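You operate a simulated robot arm through the tools that you are given. There is no shell and no other tool. Be economical: measure what you need, move in short steps, check, and stop when the job is done.

You are at the controls of a simulated robot arm. One attempt, no reset.

JOB
Put the thin brush from the top of the wall bench on the teal pane on the top of the wall bench.
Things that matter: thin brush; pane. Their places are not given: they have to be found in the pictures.

It is judged by the outcome, as a careful person would: the job done as asked, and still so three seconds after it is handed in. It fails if anything else is knocked over, pushed out of place, dropped, spilled or broken.

ROBOT AND FRAMES
A 7-joint arm with a two-finger parallel gripper, fixed in place. Base frame: the origin is at the foot of the arm, x ahead of it, y to its left, z up; the work surface is at about z = 880. Readings come in mm, degrees, newtons and seconds.
With the tool pointing down near the work surface it reaches from about 300 to 700 mm from the base axis. Its first joint turns from -66.0 to 66.0 degrees. Payload 1.57 kg.
Tool frame: the origin (TCP) lies between the finger pads and is the grasp point; the fingertips stand 30 mm ahead of it; z points along the fingers, y is the line along which they close. The gripper opens to 110 mm. The fingers are 24 mm wide and 12 mm thick; the gripper's body (48 by 112 mm) begins 78 mm behind the TCP.
Orientation is that of the tool frame in the base frame, as a unit quaternion [w, x, y, z]. With the fingers straight down and closing along the base's y, the tool's x points along the base's -x, its y along +y and its z along -z.

CONTROLS
- The arm moves only by the tool nudge_tool. Its argument "rows" is a list of rows, each an object of numbers (a shift or turn left out is 0, a gripper value left out holds the last): "claw": the opening, from 0 (shut) to 1 (fully open); "dx", "dy", "dz": the shift along the tool's x, y, z in mm; "rx", "ry", "rz": the turn, a rotation vector about the tool's x, y, z in degrees. In form: [{"claw": .., "dx": .., "dy": .., "dz": .., "rx": .., "ry": .., "rz": ..}, ...]. A call has 1 to 20 rows; each row shifts and turns the commanded pose from where the row before left it, along the tool's axes as they then stand. A row lasts 0.2 s, in which the tool goes at most 50 mm and 8.6 degrees; a call with a longer step from one row to the next is refused whole, and so is a gripper value outside its range. Where a pose cannot be reached the arm comes as near as it can. A force on the tool above 40 N (or 10 N above the force at the start of the call, whichever is more), or a blocked arm, ends the call early, and 0.2 s more pass. Each finger travels about 108 mm/s and halts on what it meets, pressing with about 32 N; the grip force reading is that of the motor and also rises with nothing between the fingers. The clock runs only during rows and for 0.2 s after the last one: add rows that do not move to give the fingers time. The reply holds the time, the measured pose of the TCP, the force on the tool along the base axes, the opening and the grip force, in the units named above and with some noise, and new pictures: "pictures" is both (left out), scene, wrist or none.
- Cameras (640 x 400 px; columns grow to the right, rows downward): "scene" is fixed at [169.3, -396.6, 1402.9]; the picture's right is [0.79, -0.62, 0.00], its down [-0.38, -0.49, -0.79] and it looks along [0.49, 0.62, -0.62] (base axes); focal length 339 px, centre (320, 200). "wrist" rides on the gripper at [-36, 0, -80] in the tool frame; the picture's right is [0.00, -1.00, 0.00], its down [0.97, 0.00, -0.24] and it looks along [0.24, 0.00, 0.97] (tool axes); focal length 218 px, centre (320, 200).
- point_at(camera, pixels): for up to 12 pixels [column, row] of the newest picture of that camera ("zoom" is the newest enlarged one), the place [x, y, z] in the base frame of the surface seen there, good to about 3 mm, but the place of the scene camera against the robot may be out by one fixed shift of up to 12 mm in any direction. No time passes.
- enlarge(camera, box): a new picture of the part [left, top, right, bottom] of that camera's present view, enlarged. No time passes.
- hand_in(): hands the job in; it is judged then, once.

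Work in short steps. Measure before you move; look again where a grasp or a placing could have gone wrong, and mend it. You have 60 turns and 120 pictures in all, those below and enlarged ones among them. Open the gripper and draw the arm clear of the work before you hand the job in, unless the task says otherwise; then end with one line.

The tools are called after ">>>" by a JSON object that holds its "method" and its "body". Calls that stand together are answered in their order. nudge_tool: Moves the arm, as the interface text tells. Its arguments: {"type":"object","properties":{"rows":{"type":"array","items":{"type":"object","properties":{"claw":{"type":"number"},"dx":{"type":"number"},"dy":{"type":"number"},"dz":{"type":"number"},"rx":{"type":"number"},"ry":{"type":"number"},"rz":{"type":"number"}}}},"pictures":{"type":"string","enum":["both","scene","wrist","none"]}},"required":["rows"]} The other tools are called the same way: point_at (camera, pixels) gives the place of the surface under pixels of a picture; enlarge (camera, box) takes an enlarged picture of a part of a camera's view; hand_in () hands the job in.

At the start:

```text
time_s: 0.0
position: [294.7, 166.2, 1155.9]
tcp_rot: [0.0, 0.0, 1.0, -0.001]
force: [0.4, -0.4, -0.7]
width: 110.1
grasp_force: 0.0
```

scene: 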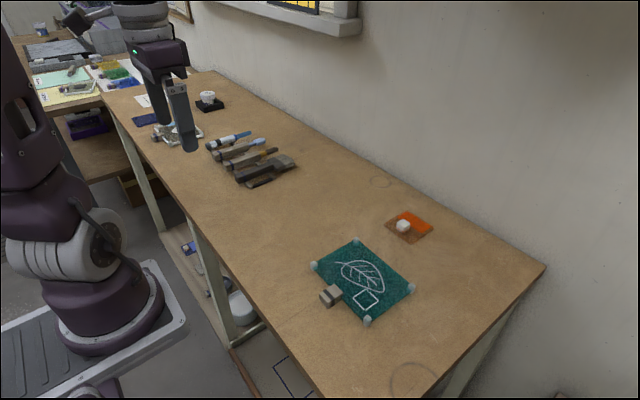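
wrist: 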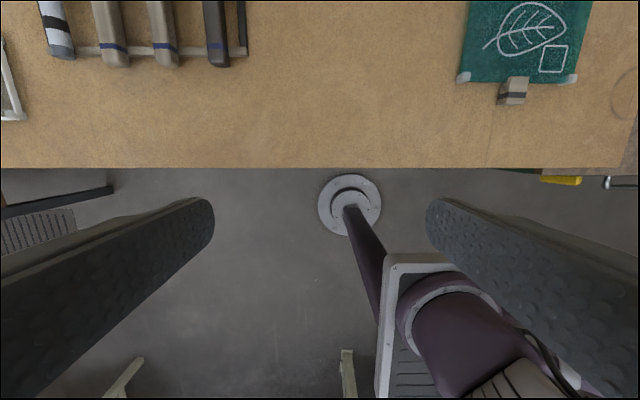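

The scene shows a row of tools near (245,160) and the teal pane near (362,282). I enlarge both to identify the brush.

>>> {"method": "enlarge", "body": {"camera": "scene", "box": [180, 110, 320, 200]}}

>>> {"method": "enlarge", "body": {"camera": "scene", "box": [290, 200, 450, 340]}}

```text
4.44 times, centred on (250, 155) of scene
```

zoom: 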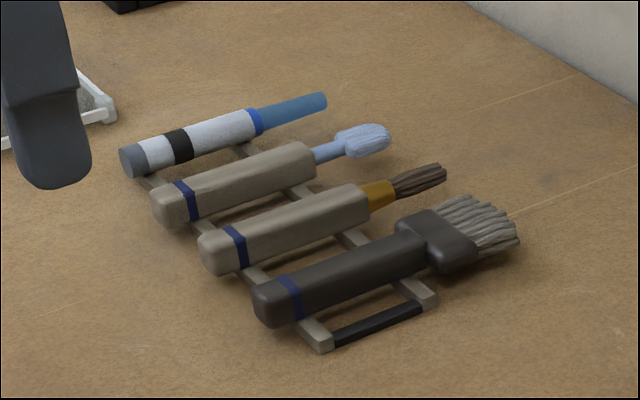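

```text
2.86 times, centred on (370, 270) of scene
```

zoom: 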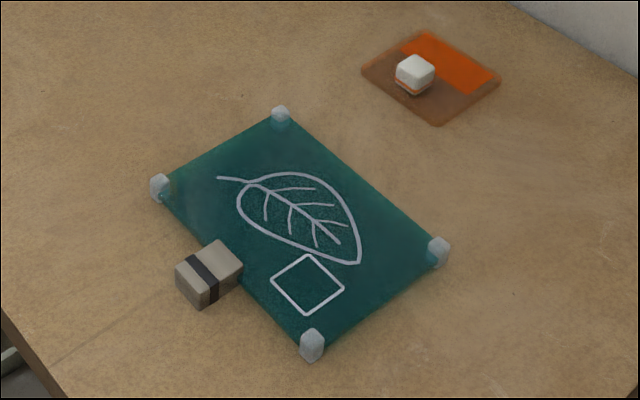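

The thin brush is the one with the gold ferrule and brown bristles, third in the row. I'll measure points on it, its neighbours and the pane.

>>> {"method": "point_at", "body": {"camera": "scene", "pixels": [[228, 163], [242, 158], [258, 153], [264, 153], [276, 149], [224, 153], [245, 171], [256, 186]]}}

>>> {"method": "point_at", "body": {"camera": "zoom", "pixels": [[175, 195], [275, 125], [425, 250], [310, 330], [205, 220], [290, 180], [350, 300], [310, 285], [210, 255], [160, 182], [312, 338], [120, 300]]}}

>>> {"method": "point_at", "body": {"camera": "wrist", "pixels": [[115, 60], [165, 60], [217, 58], [165, 20], [217, 20], [115, 20], [193, 50], [140, 55], [515, 85], [540, 40]]}}

```text
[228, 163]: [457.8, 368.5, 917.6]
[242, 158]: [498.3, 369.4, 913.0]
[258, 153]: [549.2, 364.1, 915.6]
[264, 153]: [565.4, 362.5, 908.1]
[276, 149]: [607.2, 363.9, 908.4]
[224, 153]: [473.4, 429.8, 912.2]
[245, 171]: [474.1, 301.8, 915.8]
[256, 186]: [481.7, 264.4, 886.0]
```

```text
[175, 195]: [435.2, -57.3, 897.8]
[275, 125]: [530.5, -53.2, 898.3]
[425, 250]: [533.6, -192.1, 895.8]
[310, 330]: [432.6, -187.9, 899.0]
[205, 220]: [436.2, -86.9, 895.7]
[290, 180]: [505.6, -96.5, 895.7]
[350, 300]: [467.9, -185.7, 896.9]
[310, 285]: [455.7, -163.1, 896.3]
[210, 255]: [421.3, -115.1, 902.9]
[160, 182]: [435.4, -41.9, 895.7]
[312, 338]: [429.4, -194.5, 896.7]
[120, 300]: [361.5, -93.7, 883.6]
```

```text
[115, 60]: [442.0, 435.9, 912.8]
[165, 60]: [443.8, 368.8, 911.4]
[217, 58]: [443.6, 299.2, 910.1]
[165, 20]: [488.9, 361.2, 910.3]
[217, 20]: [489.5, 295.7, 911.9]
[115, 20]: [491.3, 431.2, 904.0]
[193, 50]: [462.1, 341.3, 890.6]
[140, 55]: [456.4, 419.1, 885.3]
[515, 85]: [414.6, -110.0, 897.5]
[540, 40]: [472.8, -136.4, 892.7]
```

Brush handle runs along x from about 440 to 550, at y≈366 and top z≈912. Bristles end at about x=610. The pane spans x 430–535 and y −190 to −50, top ≈895. I move above the brush for a look with the wrist camera.

>>> {"method": "nudge_tool", "body": {"rows": [{"claw": 0.5, "dx": -34, "dy": 33}, {"dx": -34, "dy": 33}, {"dx": -34, "dy": 33}, {"dx": -34, "dy": 33}, {"dx": -34, "dy": 33}, {"dx": -34, "dy": 33}, {"dz": 40}, {"dz": 40}, {}]}}

```text
time_s: 2.0
position: [490.0, 356.8, 1074.8]
tcp_rot: [0.0, 0.0, 1.0, 0.0]
force: [0.4, 0.6, -0.4]
width: 54.7
grasp_force: 0.0
out of reach, approached as far as the arm can: row 6
```

scene: 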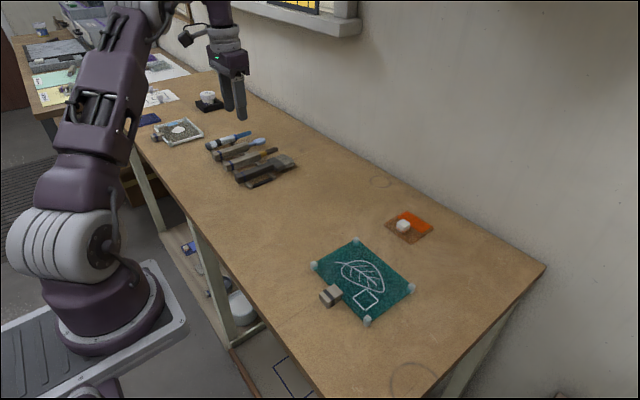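
wrist: 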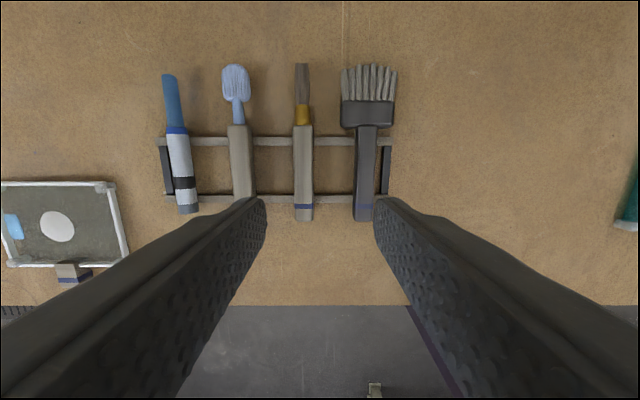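

The brush is clear in the wrist view, handle from (303,215) to (303,125), with rails at rows 141 and 197. I measure it there.

>>> {"method": "point_at", "body": {"camera": "wrist", "pixels": [[304, 213], [303, 170], [303, 130], [303, 115], [302, 68], [275, 142], [275, 198], [275, 170], [330, 170], [297, 170], [310, 170], [366, 170]]}}

>>> {"method": "enlarge", "body": {"camera": "wrist", "box": [210, 50, 410, 230]}}

```text
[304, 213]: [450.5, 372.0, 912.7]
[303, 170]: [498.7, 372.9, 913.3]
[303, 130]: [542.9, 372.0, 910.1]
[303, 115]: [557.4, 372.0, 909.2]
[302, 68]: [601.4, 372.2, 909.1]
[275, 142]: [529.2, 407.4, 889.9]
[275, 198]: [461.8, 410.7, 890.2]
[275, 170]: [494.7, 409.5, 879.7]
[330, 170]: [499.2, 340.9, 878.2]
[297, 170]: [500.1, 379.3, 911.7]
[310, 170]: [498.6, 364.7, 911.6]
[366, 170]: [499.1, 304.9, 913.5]
```

```text
2.22 times, centred on (310, 140) of wrist
```

zoom: 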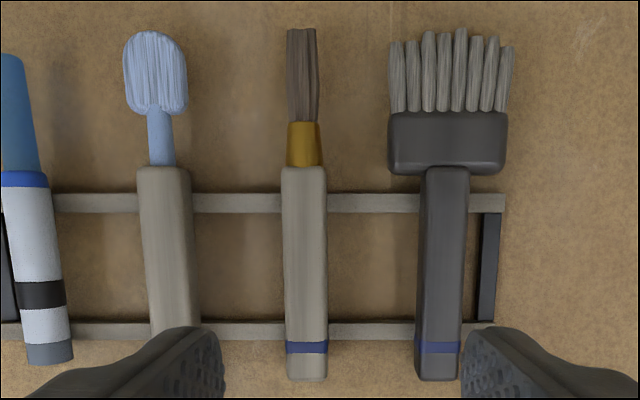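

Handle centre is y≈372, width ≈20 mm, with rails at x 462 and 529. I aim at x≈498 between the rails and descend partway.

>>> {"method": "nudge_tool", "body": {"rows": [{"claw": 0.48, "dx": -4, "dy": 8}, {"dx": -4, "dy": 7}, {"dz": 35}, {"dz": 35}, {"dz": 35}, {}]}}

```text
time_s: 3.4
position: [498.3, 372.1, 968.7]
tcp_rot: [0.0, -0.001, 1.0, 0.001]
force: [0.3, 0.3, -0.1]
width: 52.7
grasp_force: 0.1
```

scene: 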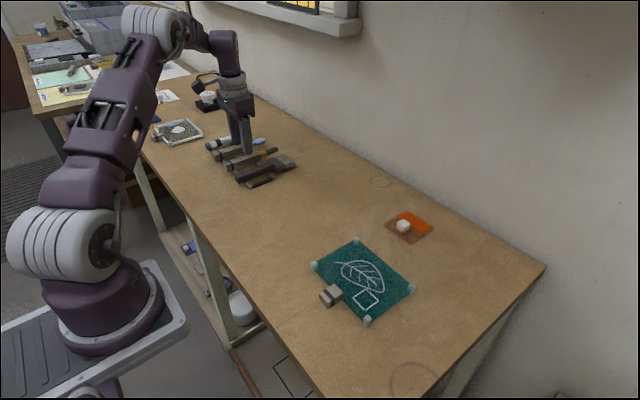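
wrist: 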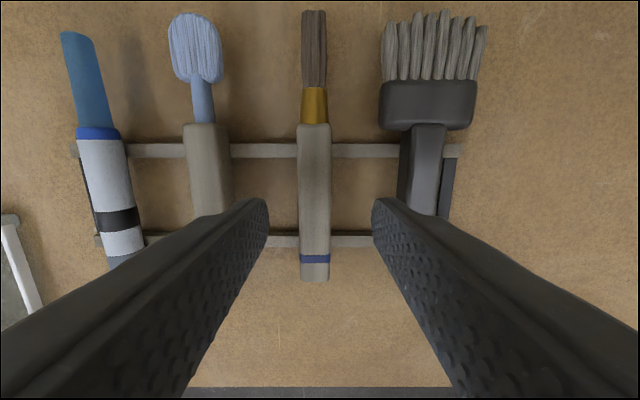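

Brush sits at column ~315, centred between the fingers (267–373). I descend to z≈917, fingertips ~887, above the bench and between the rails.

>>> {"method": "nudge_tool", "body": {"rows": [{"dz": 18, "dy": 1}, {"dz": 18}, {"dz": 15}, {}]}}

```text
time_s: 4.4
position: [499.6, 373.4, 919.9]
tcp_rot: [0.0, 0.0, 1.0, 0.0]
force: [0.3, -0.2, -0.2]
width: 52.6
grasp_force: 0.1
```

scene: 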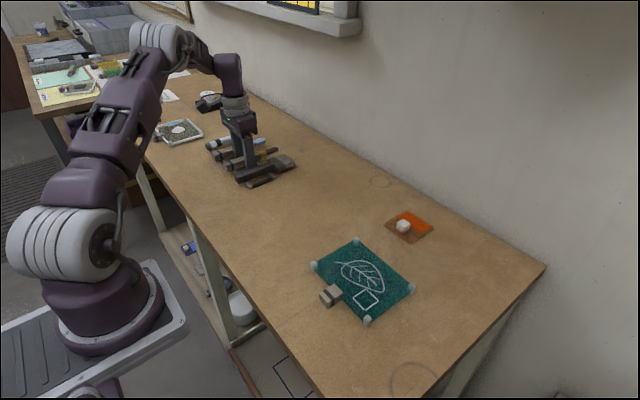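
wrist: 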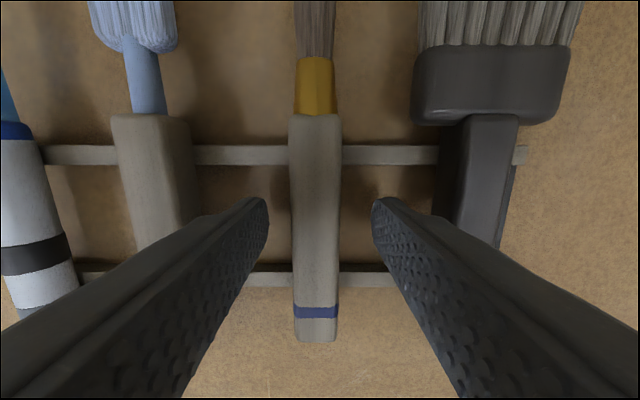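

The fingers straddle the handle clear of the neighbours, so I lower 2 mm and close.

>>> {"method": "nudge_tool", "body": {"rows": [{"dz": 2}, {"claw": 0}, {}, {}, {}], "pictures": "wrist"}}

```text
time_s: 5.6
position: [499.1, 373.1, 919.2]
tcp_rot: [0.001, 0.001, 1.0, 0.0]
force: [0.4, 0.1, 2.1]
width: 21.0
grasp_force: 31.9
```

wrist: 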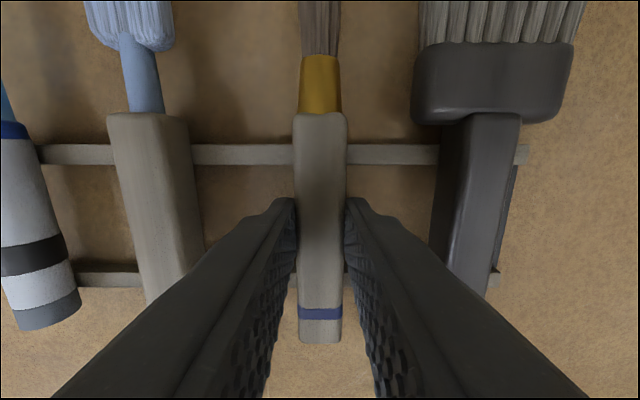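

Gripped at 21 mm opening with the handle between the pads. I lift straight up slowly.

>>> {"method": "nudge_tool", "body": {"rows": [{"dz": -8}, {"dz": -20}, {"dz": -35}, {"dz": -35}, {"dz": -35}, {}]}}

```text
time_s: 7.0
position: [498.7, 373.4, 1052.7]
tcp_rot: [0.0, 0.001, 1.0, 0.0]
force: [1.1, -0.7, -1.0]
width: 21.2
grasp_force: 32.2
```

scene: 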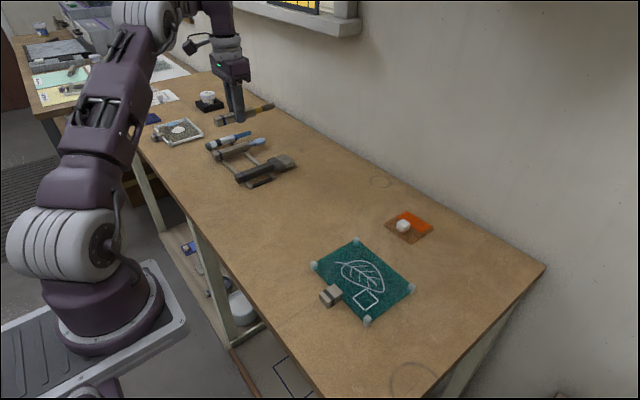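
wrist: 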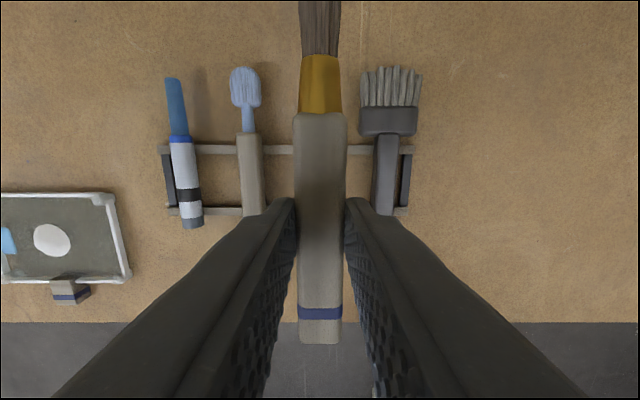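

Brush is lifted, and the rack and other tools are undisturbed. I carry it at this height toward the pane (y ≈ −95), keeping orientation.

>>> {"method": "nudge_tool", "body": {"rows": [{"dy": -40}, {"dy": -40}, {"dy": -40}, {"dy": -40}, {"dy": -40}, {"dy": -40}, {"dy": -40}, {"dy": -40}, {"dy": -40}, {"dy": -40}, {"dy": -40, "dx": 10}, {"dy": -28, "dx": 8}, {}]}}

```text
time_s: 9.8
position: [480.9, -96.4, 1052.4]
tcp_rot: [0.0, 0.0, 1.0, 0.0]
force: [0.5, 0.9, -0.6]
width: 21.0
grasp_force: 32.2
```

scene: 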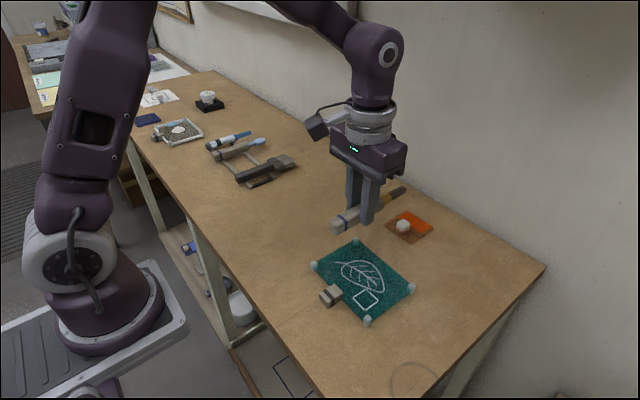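
wrist: 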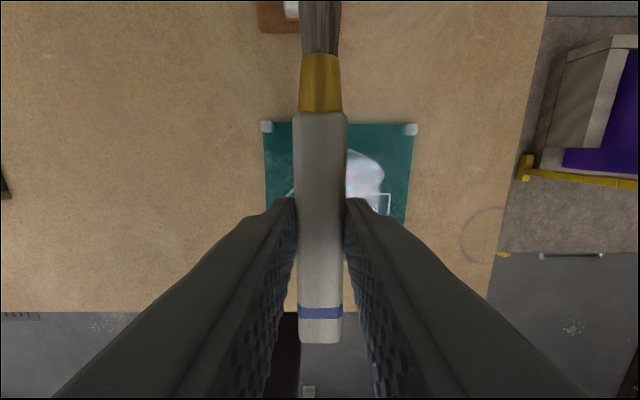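

The pane is below. I measure its far edge and corners with the wrist camera, then turn +90° about the tool axis so bristles face −y along the pane's long side.

>>> {"method": "point_at", "body": {"camera": "wrist", "pixels": [[266, 126], [411, 130], [280, 126], [390, 126], [267, 180], [407, 180], [285, 150], [350, 135], [390, 160]]}}

>>> {"method": "nudge_tool", "body": {"rows": [{"rz": 7.5}, {"rz": 7.5}, {"rz": 7.5}, {"rz": 7.5}, {"rz": 7.5}, {"rz": 7.5}, {"rz": 7.5}, {"rz": 7.5}, {"rz": 7.5}, {"rz": 7.5}, {"rz": 7.5}, {"rz": 7.5}, {}]}}

```text
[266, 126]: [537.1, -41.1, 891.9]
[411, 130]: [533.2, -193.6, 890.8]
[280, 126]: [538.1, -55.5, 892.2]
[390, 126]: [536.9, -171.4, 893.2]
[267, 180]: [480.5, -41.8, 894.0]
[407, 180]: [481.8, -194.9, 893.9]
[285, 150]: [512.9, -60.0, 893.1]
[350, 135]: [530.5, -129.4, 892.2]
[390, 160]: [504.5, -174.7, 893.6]
```

```text
time_s: 12.6
position: [482.3, -95.0, 1051.2]
tcp_rot: [0.001, 0.708, 0.707, 0.0]
force: [0.5, 0.6, -1.0]
width: 21.0
grasp_force: 32.1
```

scene: 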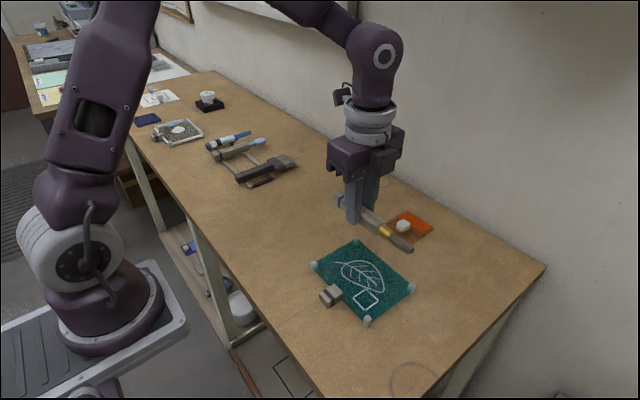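
wrist: 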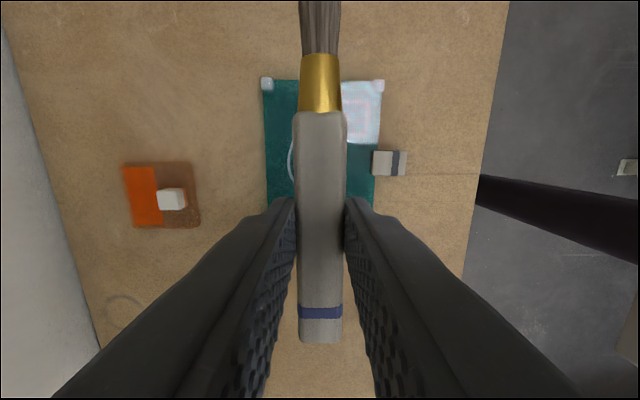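

Orientation is now along the pane. I measure near and far long edges, the corner clips and the block from here.

>>> {"method": "point_at", "body": {"camera": "wrist", "pixels": [[268, 150], [374, 140], [267, 83], [378, 86], [285, 82], [355, 82], [380, 163], [280, 160], [360, 180], [320, 20], [320, 330], [320, 120]]}}

>>> {"method": "enlarge", "body": {"camera": "wrist", "box": [240, 60, 420, 220]}}

```text
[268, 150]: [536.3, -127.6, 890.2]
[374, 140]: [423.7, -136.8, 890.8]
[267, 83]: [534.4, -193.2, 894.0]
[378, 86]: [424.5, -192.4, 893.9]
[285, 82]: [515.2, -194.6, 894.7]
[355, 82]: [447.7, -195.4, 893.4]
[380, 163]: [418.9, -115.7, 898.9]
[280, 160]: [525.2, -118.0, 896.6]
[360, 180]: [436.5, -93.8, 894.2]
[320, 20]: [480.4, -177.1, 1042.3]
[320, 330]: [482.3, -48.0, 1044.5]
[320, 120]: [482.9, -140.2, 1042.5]
```

```text
2.50 times, centred on (330, 140) of wrist
```

zoom: 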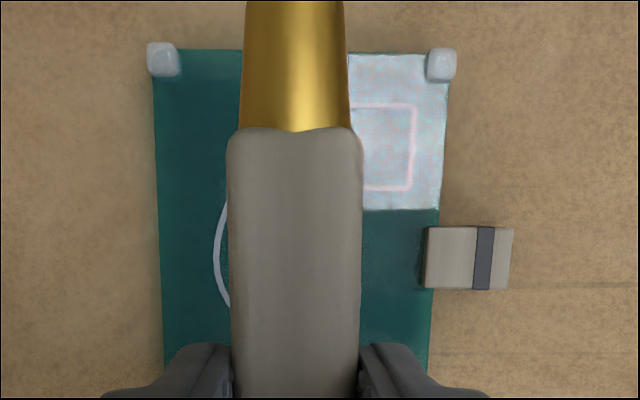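

Pane spans x 425–536, y −195 to −41, top z≈893, and the brush axis is at x≈482, the centre line. I shift 4 mm toward +y and descend to z≈950.

>>> {"method": "nudge_tool", "body": {"rows": [{"dx": 4}, {"dz": 35}, {"dz": 35}, {"dz": 31}, {}]}}

```text
time_s: 13.8
position: [480.4, -91.6, 951.3]
tcp_rot: [0.0, 0.707, 0.707, 0.0]
force: [-0.5, -1.1, -0.6]
width: 20.8
grasp_force: 32.2
```

scene: 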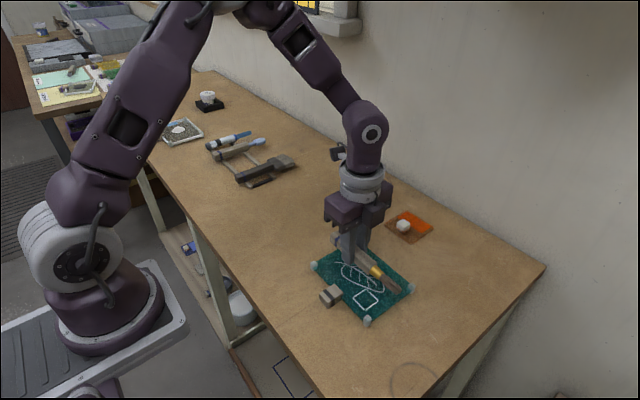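
wrist: 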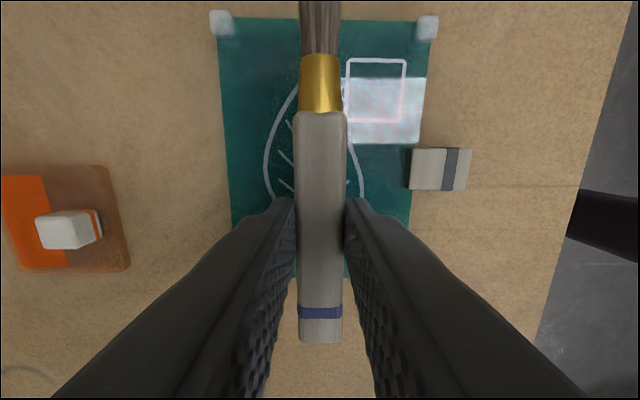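

Alignment over the pane is good. I descend to about z≈928.

>>> {"method": "nudge_tool", "body": {"rows": [{"dz": 10}, {"dz": 8}, {"dz": 5}, {}]}}

>>> {"method": "enlarge", "body": {"camera": "scene", "box": [290, 210, 430, 340]}}

```text
time_s: 14.8
position: [480.6, -92.0, 928.8]
tcp_rot: [-0.001, 0.707, 0.707, 0.0]
force: [-0.1, -0.2, -0.6]
width: 21.0
grasp_force: 32.6
```

scene: 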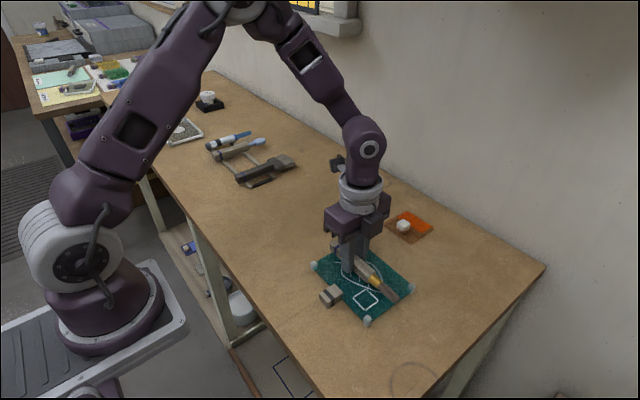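
wrist: 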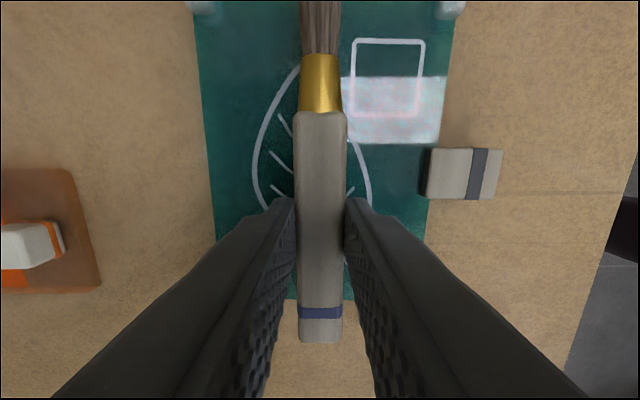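

```text
3.08 times, centred on (360, 275) of scene
```

zoom: 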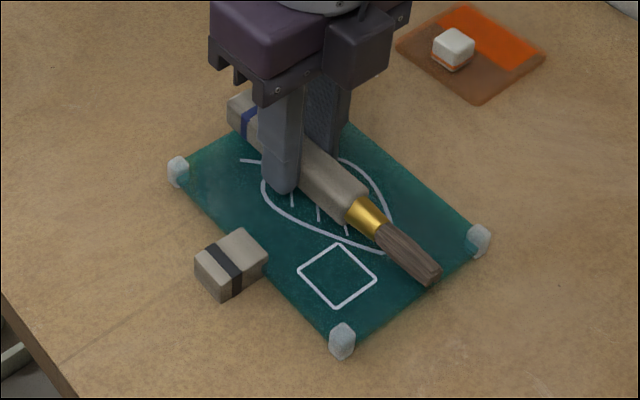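

The bristles lie inside the pane's −y end. I check the butt end against the +y edge before final lowering.

>>> {"method": "point_at", "body": {"camera": "wrist", "pixels": [[320, 338], [293, 296], [348, 296], [320, 80], [320, 5], [230, 230], [430, 215], [240, 100]]}}

>>> {"method": "point_at", "body": {"camera": "zoom", "pixels": [[435, 270], [235, 105], [420, 305], [460, 250], [350, 130]]}}

```text
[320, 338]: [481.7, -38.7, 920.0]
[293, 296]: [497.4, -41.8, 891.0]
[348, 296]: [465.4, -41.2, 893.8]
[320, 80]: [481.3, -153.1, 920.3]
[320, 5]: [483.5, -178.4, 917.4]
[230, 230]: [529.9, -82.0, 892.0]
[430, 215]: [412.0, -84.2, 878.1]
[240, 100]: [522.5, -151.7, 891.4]
```

```text
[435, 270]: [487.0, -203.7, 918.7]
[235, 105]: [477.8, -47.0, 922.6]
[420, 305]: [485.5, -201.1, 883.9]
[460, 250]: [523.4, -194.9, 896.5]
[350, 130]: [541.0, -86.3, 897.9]
```

The brush spans y≈−38 to −200, centred on the pane, and its bottom is ~6–7 mm above the surface. I creep down in 1 mm steps, watching force.

>>> {"method": "nudge_tool", "body": {"rows": [{"dz": 1.5}, {"dz": 1.5}, {"dz": 1}, {"dz": 1}, {}], "pictures": "none"}}

>>> {"method": "nudge_tool", "body": {"rows": [{"dz": 1}, {}], "pictures": "none"}}

```text
time_s: 16.0
position: [480.5, -92.5, 924.3]
tcp_rot: [0.0, 0.707, 0.707, 0.001]
force: [-0.6, 1.7, 13.5]
width: 20.9
grasp_force: 32.3
```

```text
time_s: 16.5
position: [480.2, -91.8, 922.1]
tcp_rot: [0.0, 0.707, 0.707, 0.0]
force: [-4.5, 2.2, 11.7]
width: 21.3
grasp_force: 32.0
stopped in row 2: the force on the tool passed its limit (the readings are from after the stop); the commanded pose is now the measured one
```

Contact with the pane is felt (~12 N up). I ease up 0.5 mm and open modestly.

>>> {"method": "nudge_tool", "body": {"rows": [{"dz": -0.5}, {"claw": 0.24}, {"claw": 0.3}, {"claw": 0.38}, {}]}}

```text
time_s: 17.7
position: [482.9, -93.2, 922.0]
tcp_rot: [0.0, 0.707, 0.707, 0.001]
force: [0.4, -0.7, 2.9]
width: 40.4
grasp_force: 0.1
```

scene: 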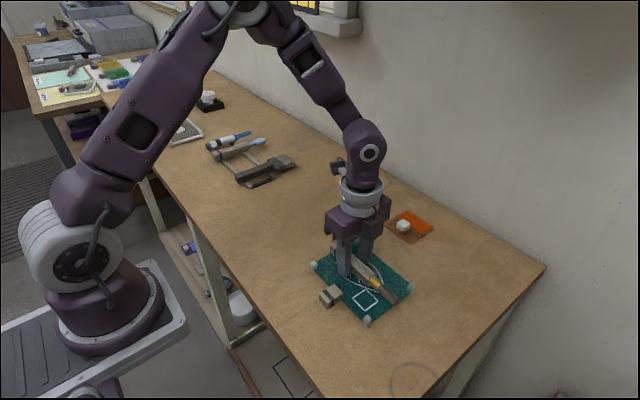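
wrist: 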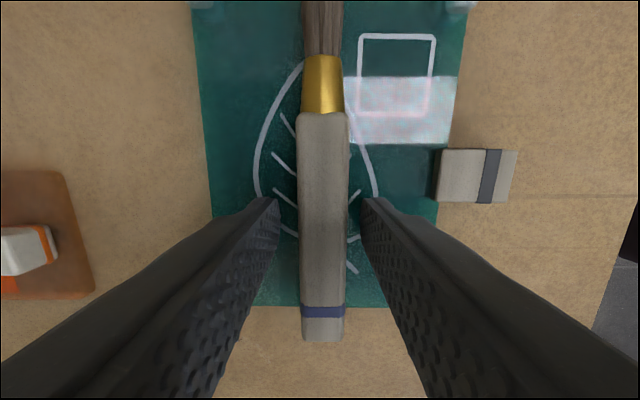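

Brush is free and resting centred on the pane. I lift straight up well clear.

>>> {"method": "nudge_tool", "body": {"rows": [{"dz": -8}, {"dz": -25}, {"dz": -40}, {"dz": -40}, {"dz": -40}, {"dx": 40}, {"dx": 40}, {"dx": 40}, {}, {}]}}

>>> {"method": "enlarge", "body": {"camera": "scene", "box": [290, 210, 430, 340]}}

```text
time_s: 19.9
position: [483.1, 30.2, 1075.9]
tcp_rot: [0.0, 0.707, 0.707, 0.001]
force: [0.1, 0.1, -0.4]
width: 41.9
grasp_force: 0.0
```

scene: 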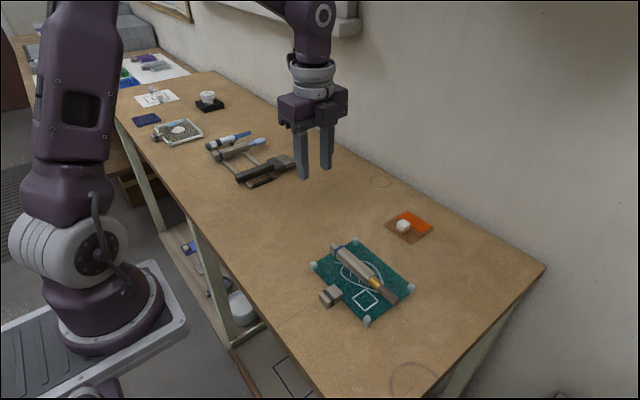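
wrist: 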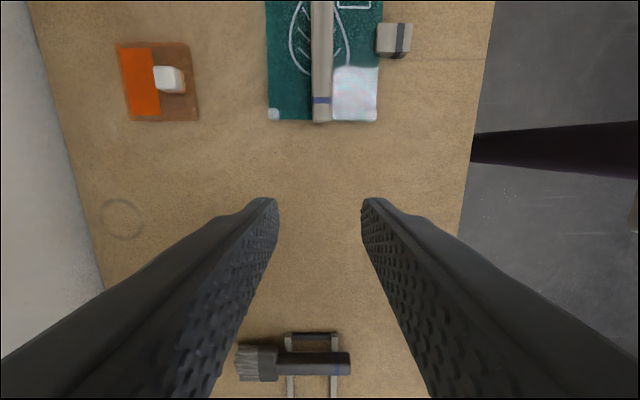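

```text
3.08 times, centred on (360, 275) of scene
```

zoom: 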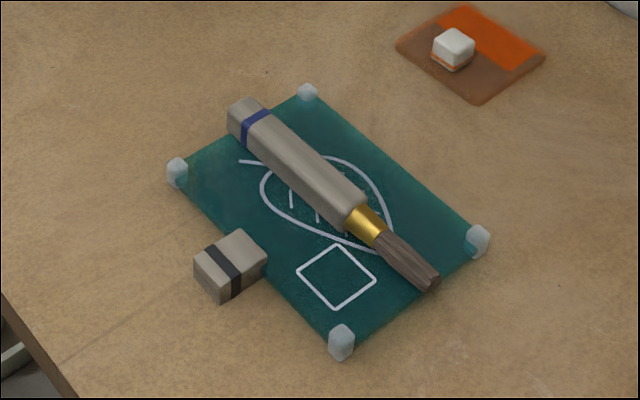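

The brush rests flat on the teal pane, nothing else has moved, and the arm is clear with the gripper open. I hand in.

>>> {"method": "hand_in", "body": {}}

```text
The job is handed in.
```

The thin brush is lying flat along the middle of the teal pane, its ends within a few millimetres of the pane's edges. Nothing else on the bench moved, and the arm is clear with the gripper open.
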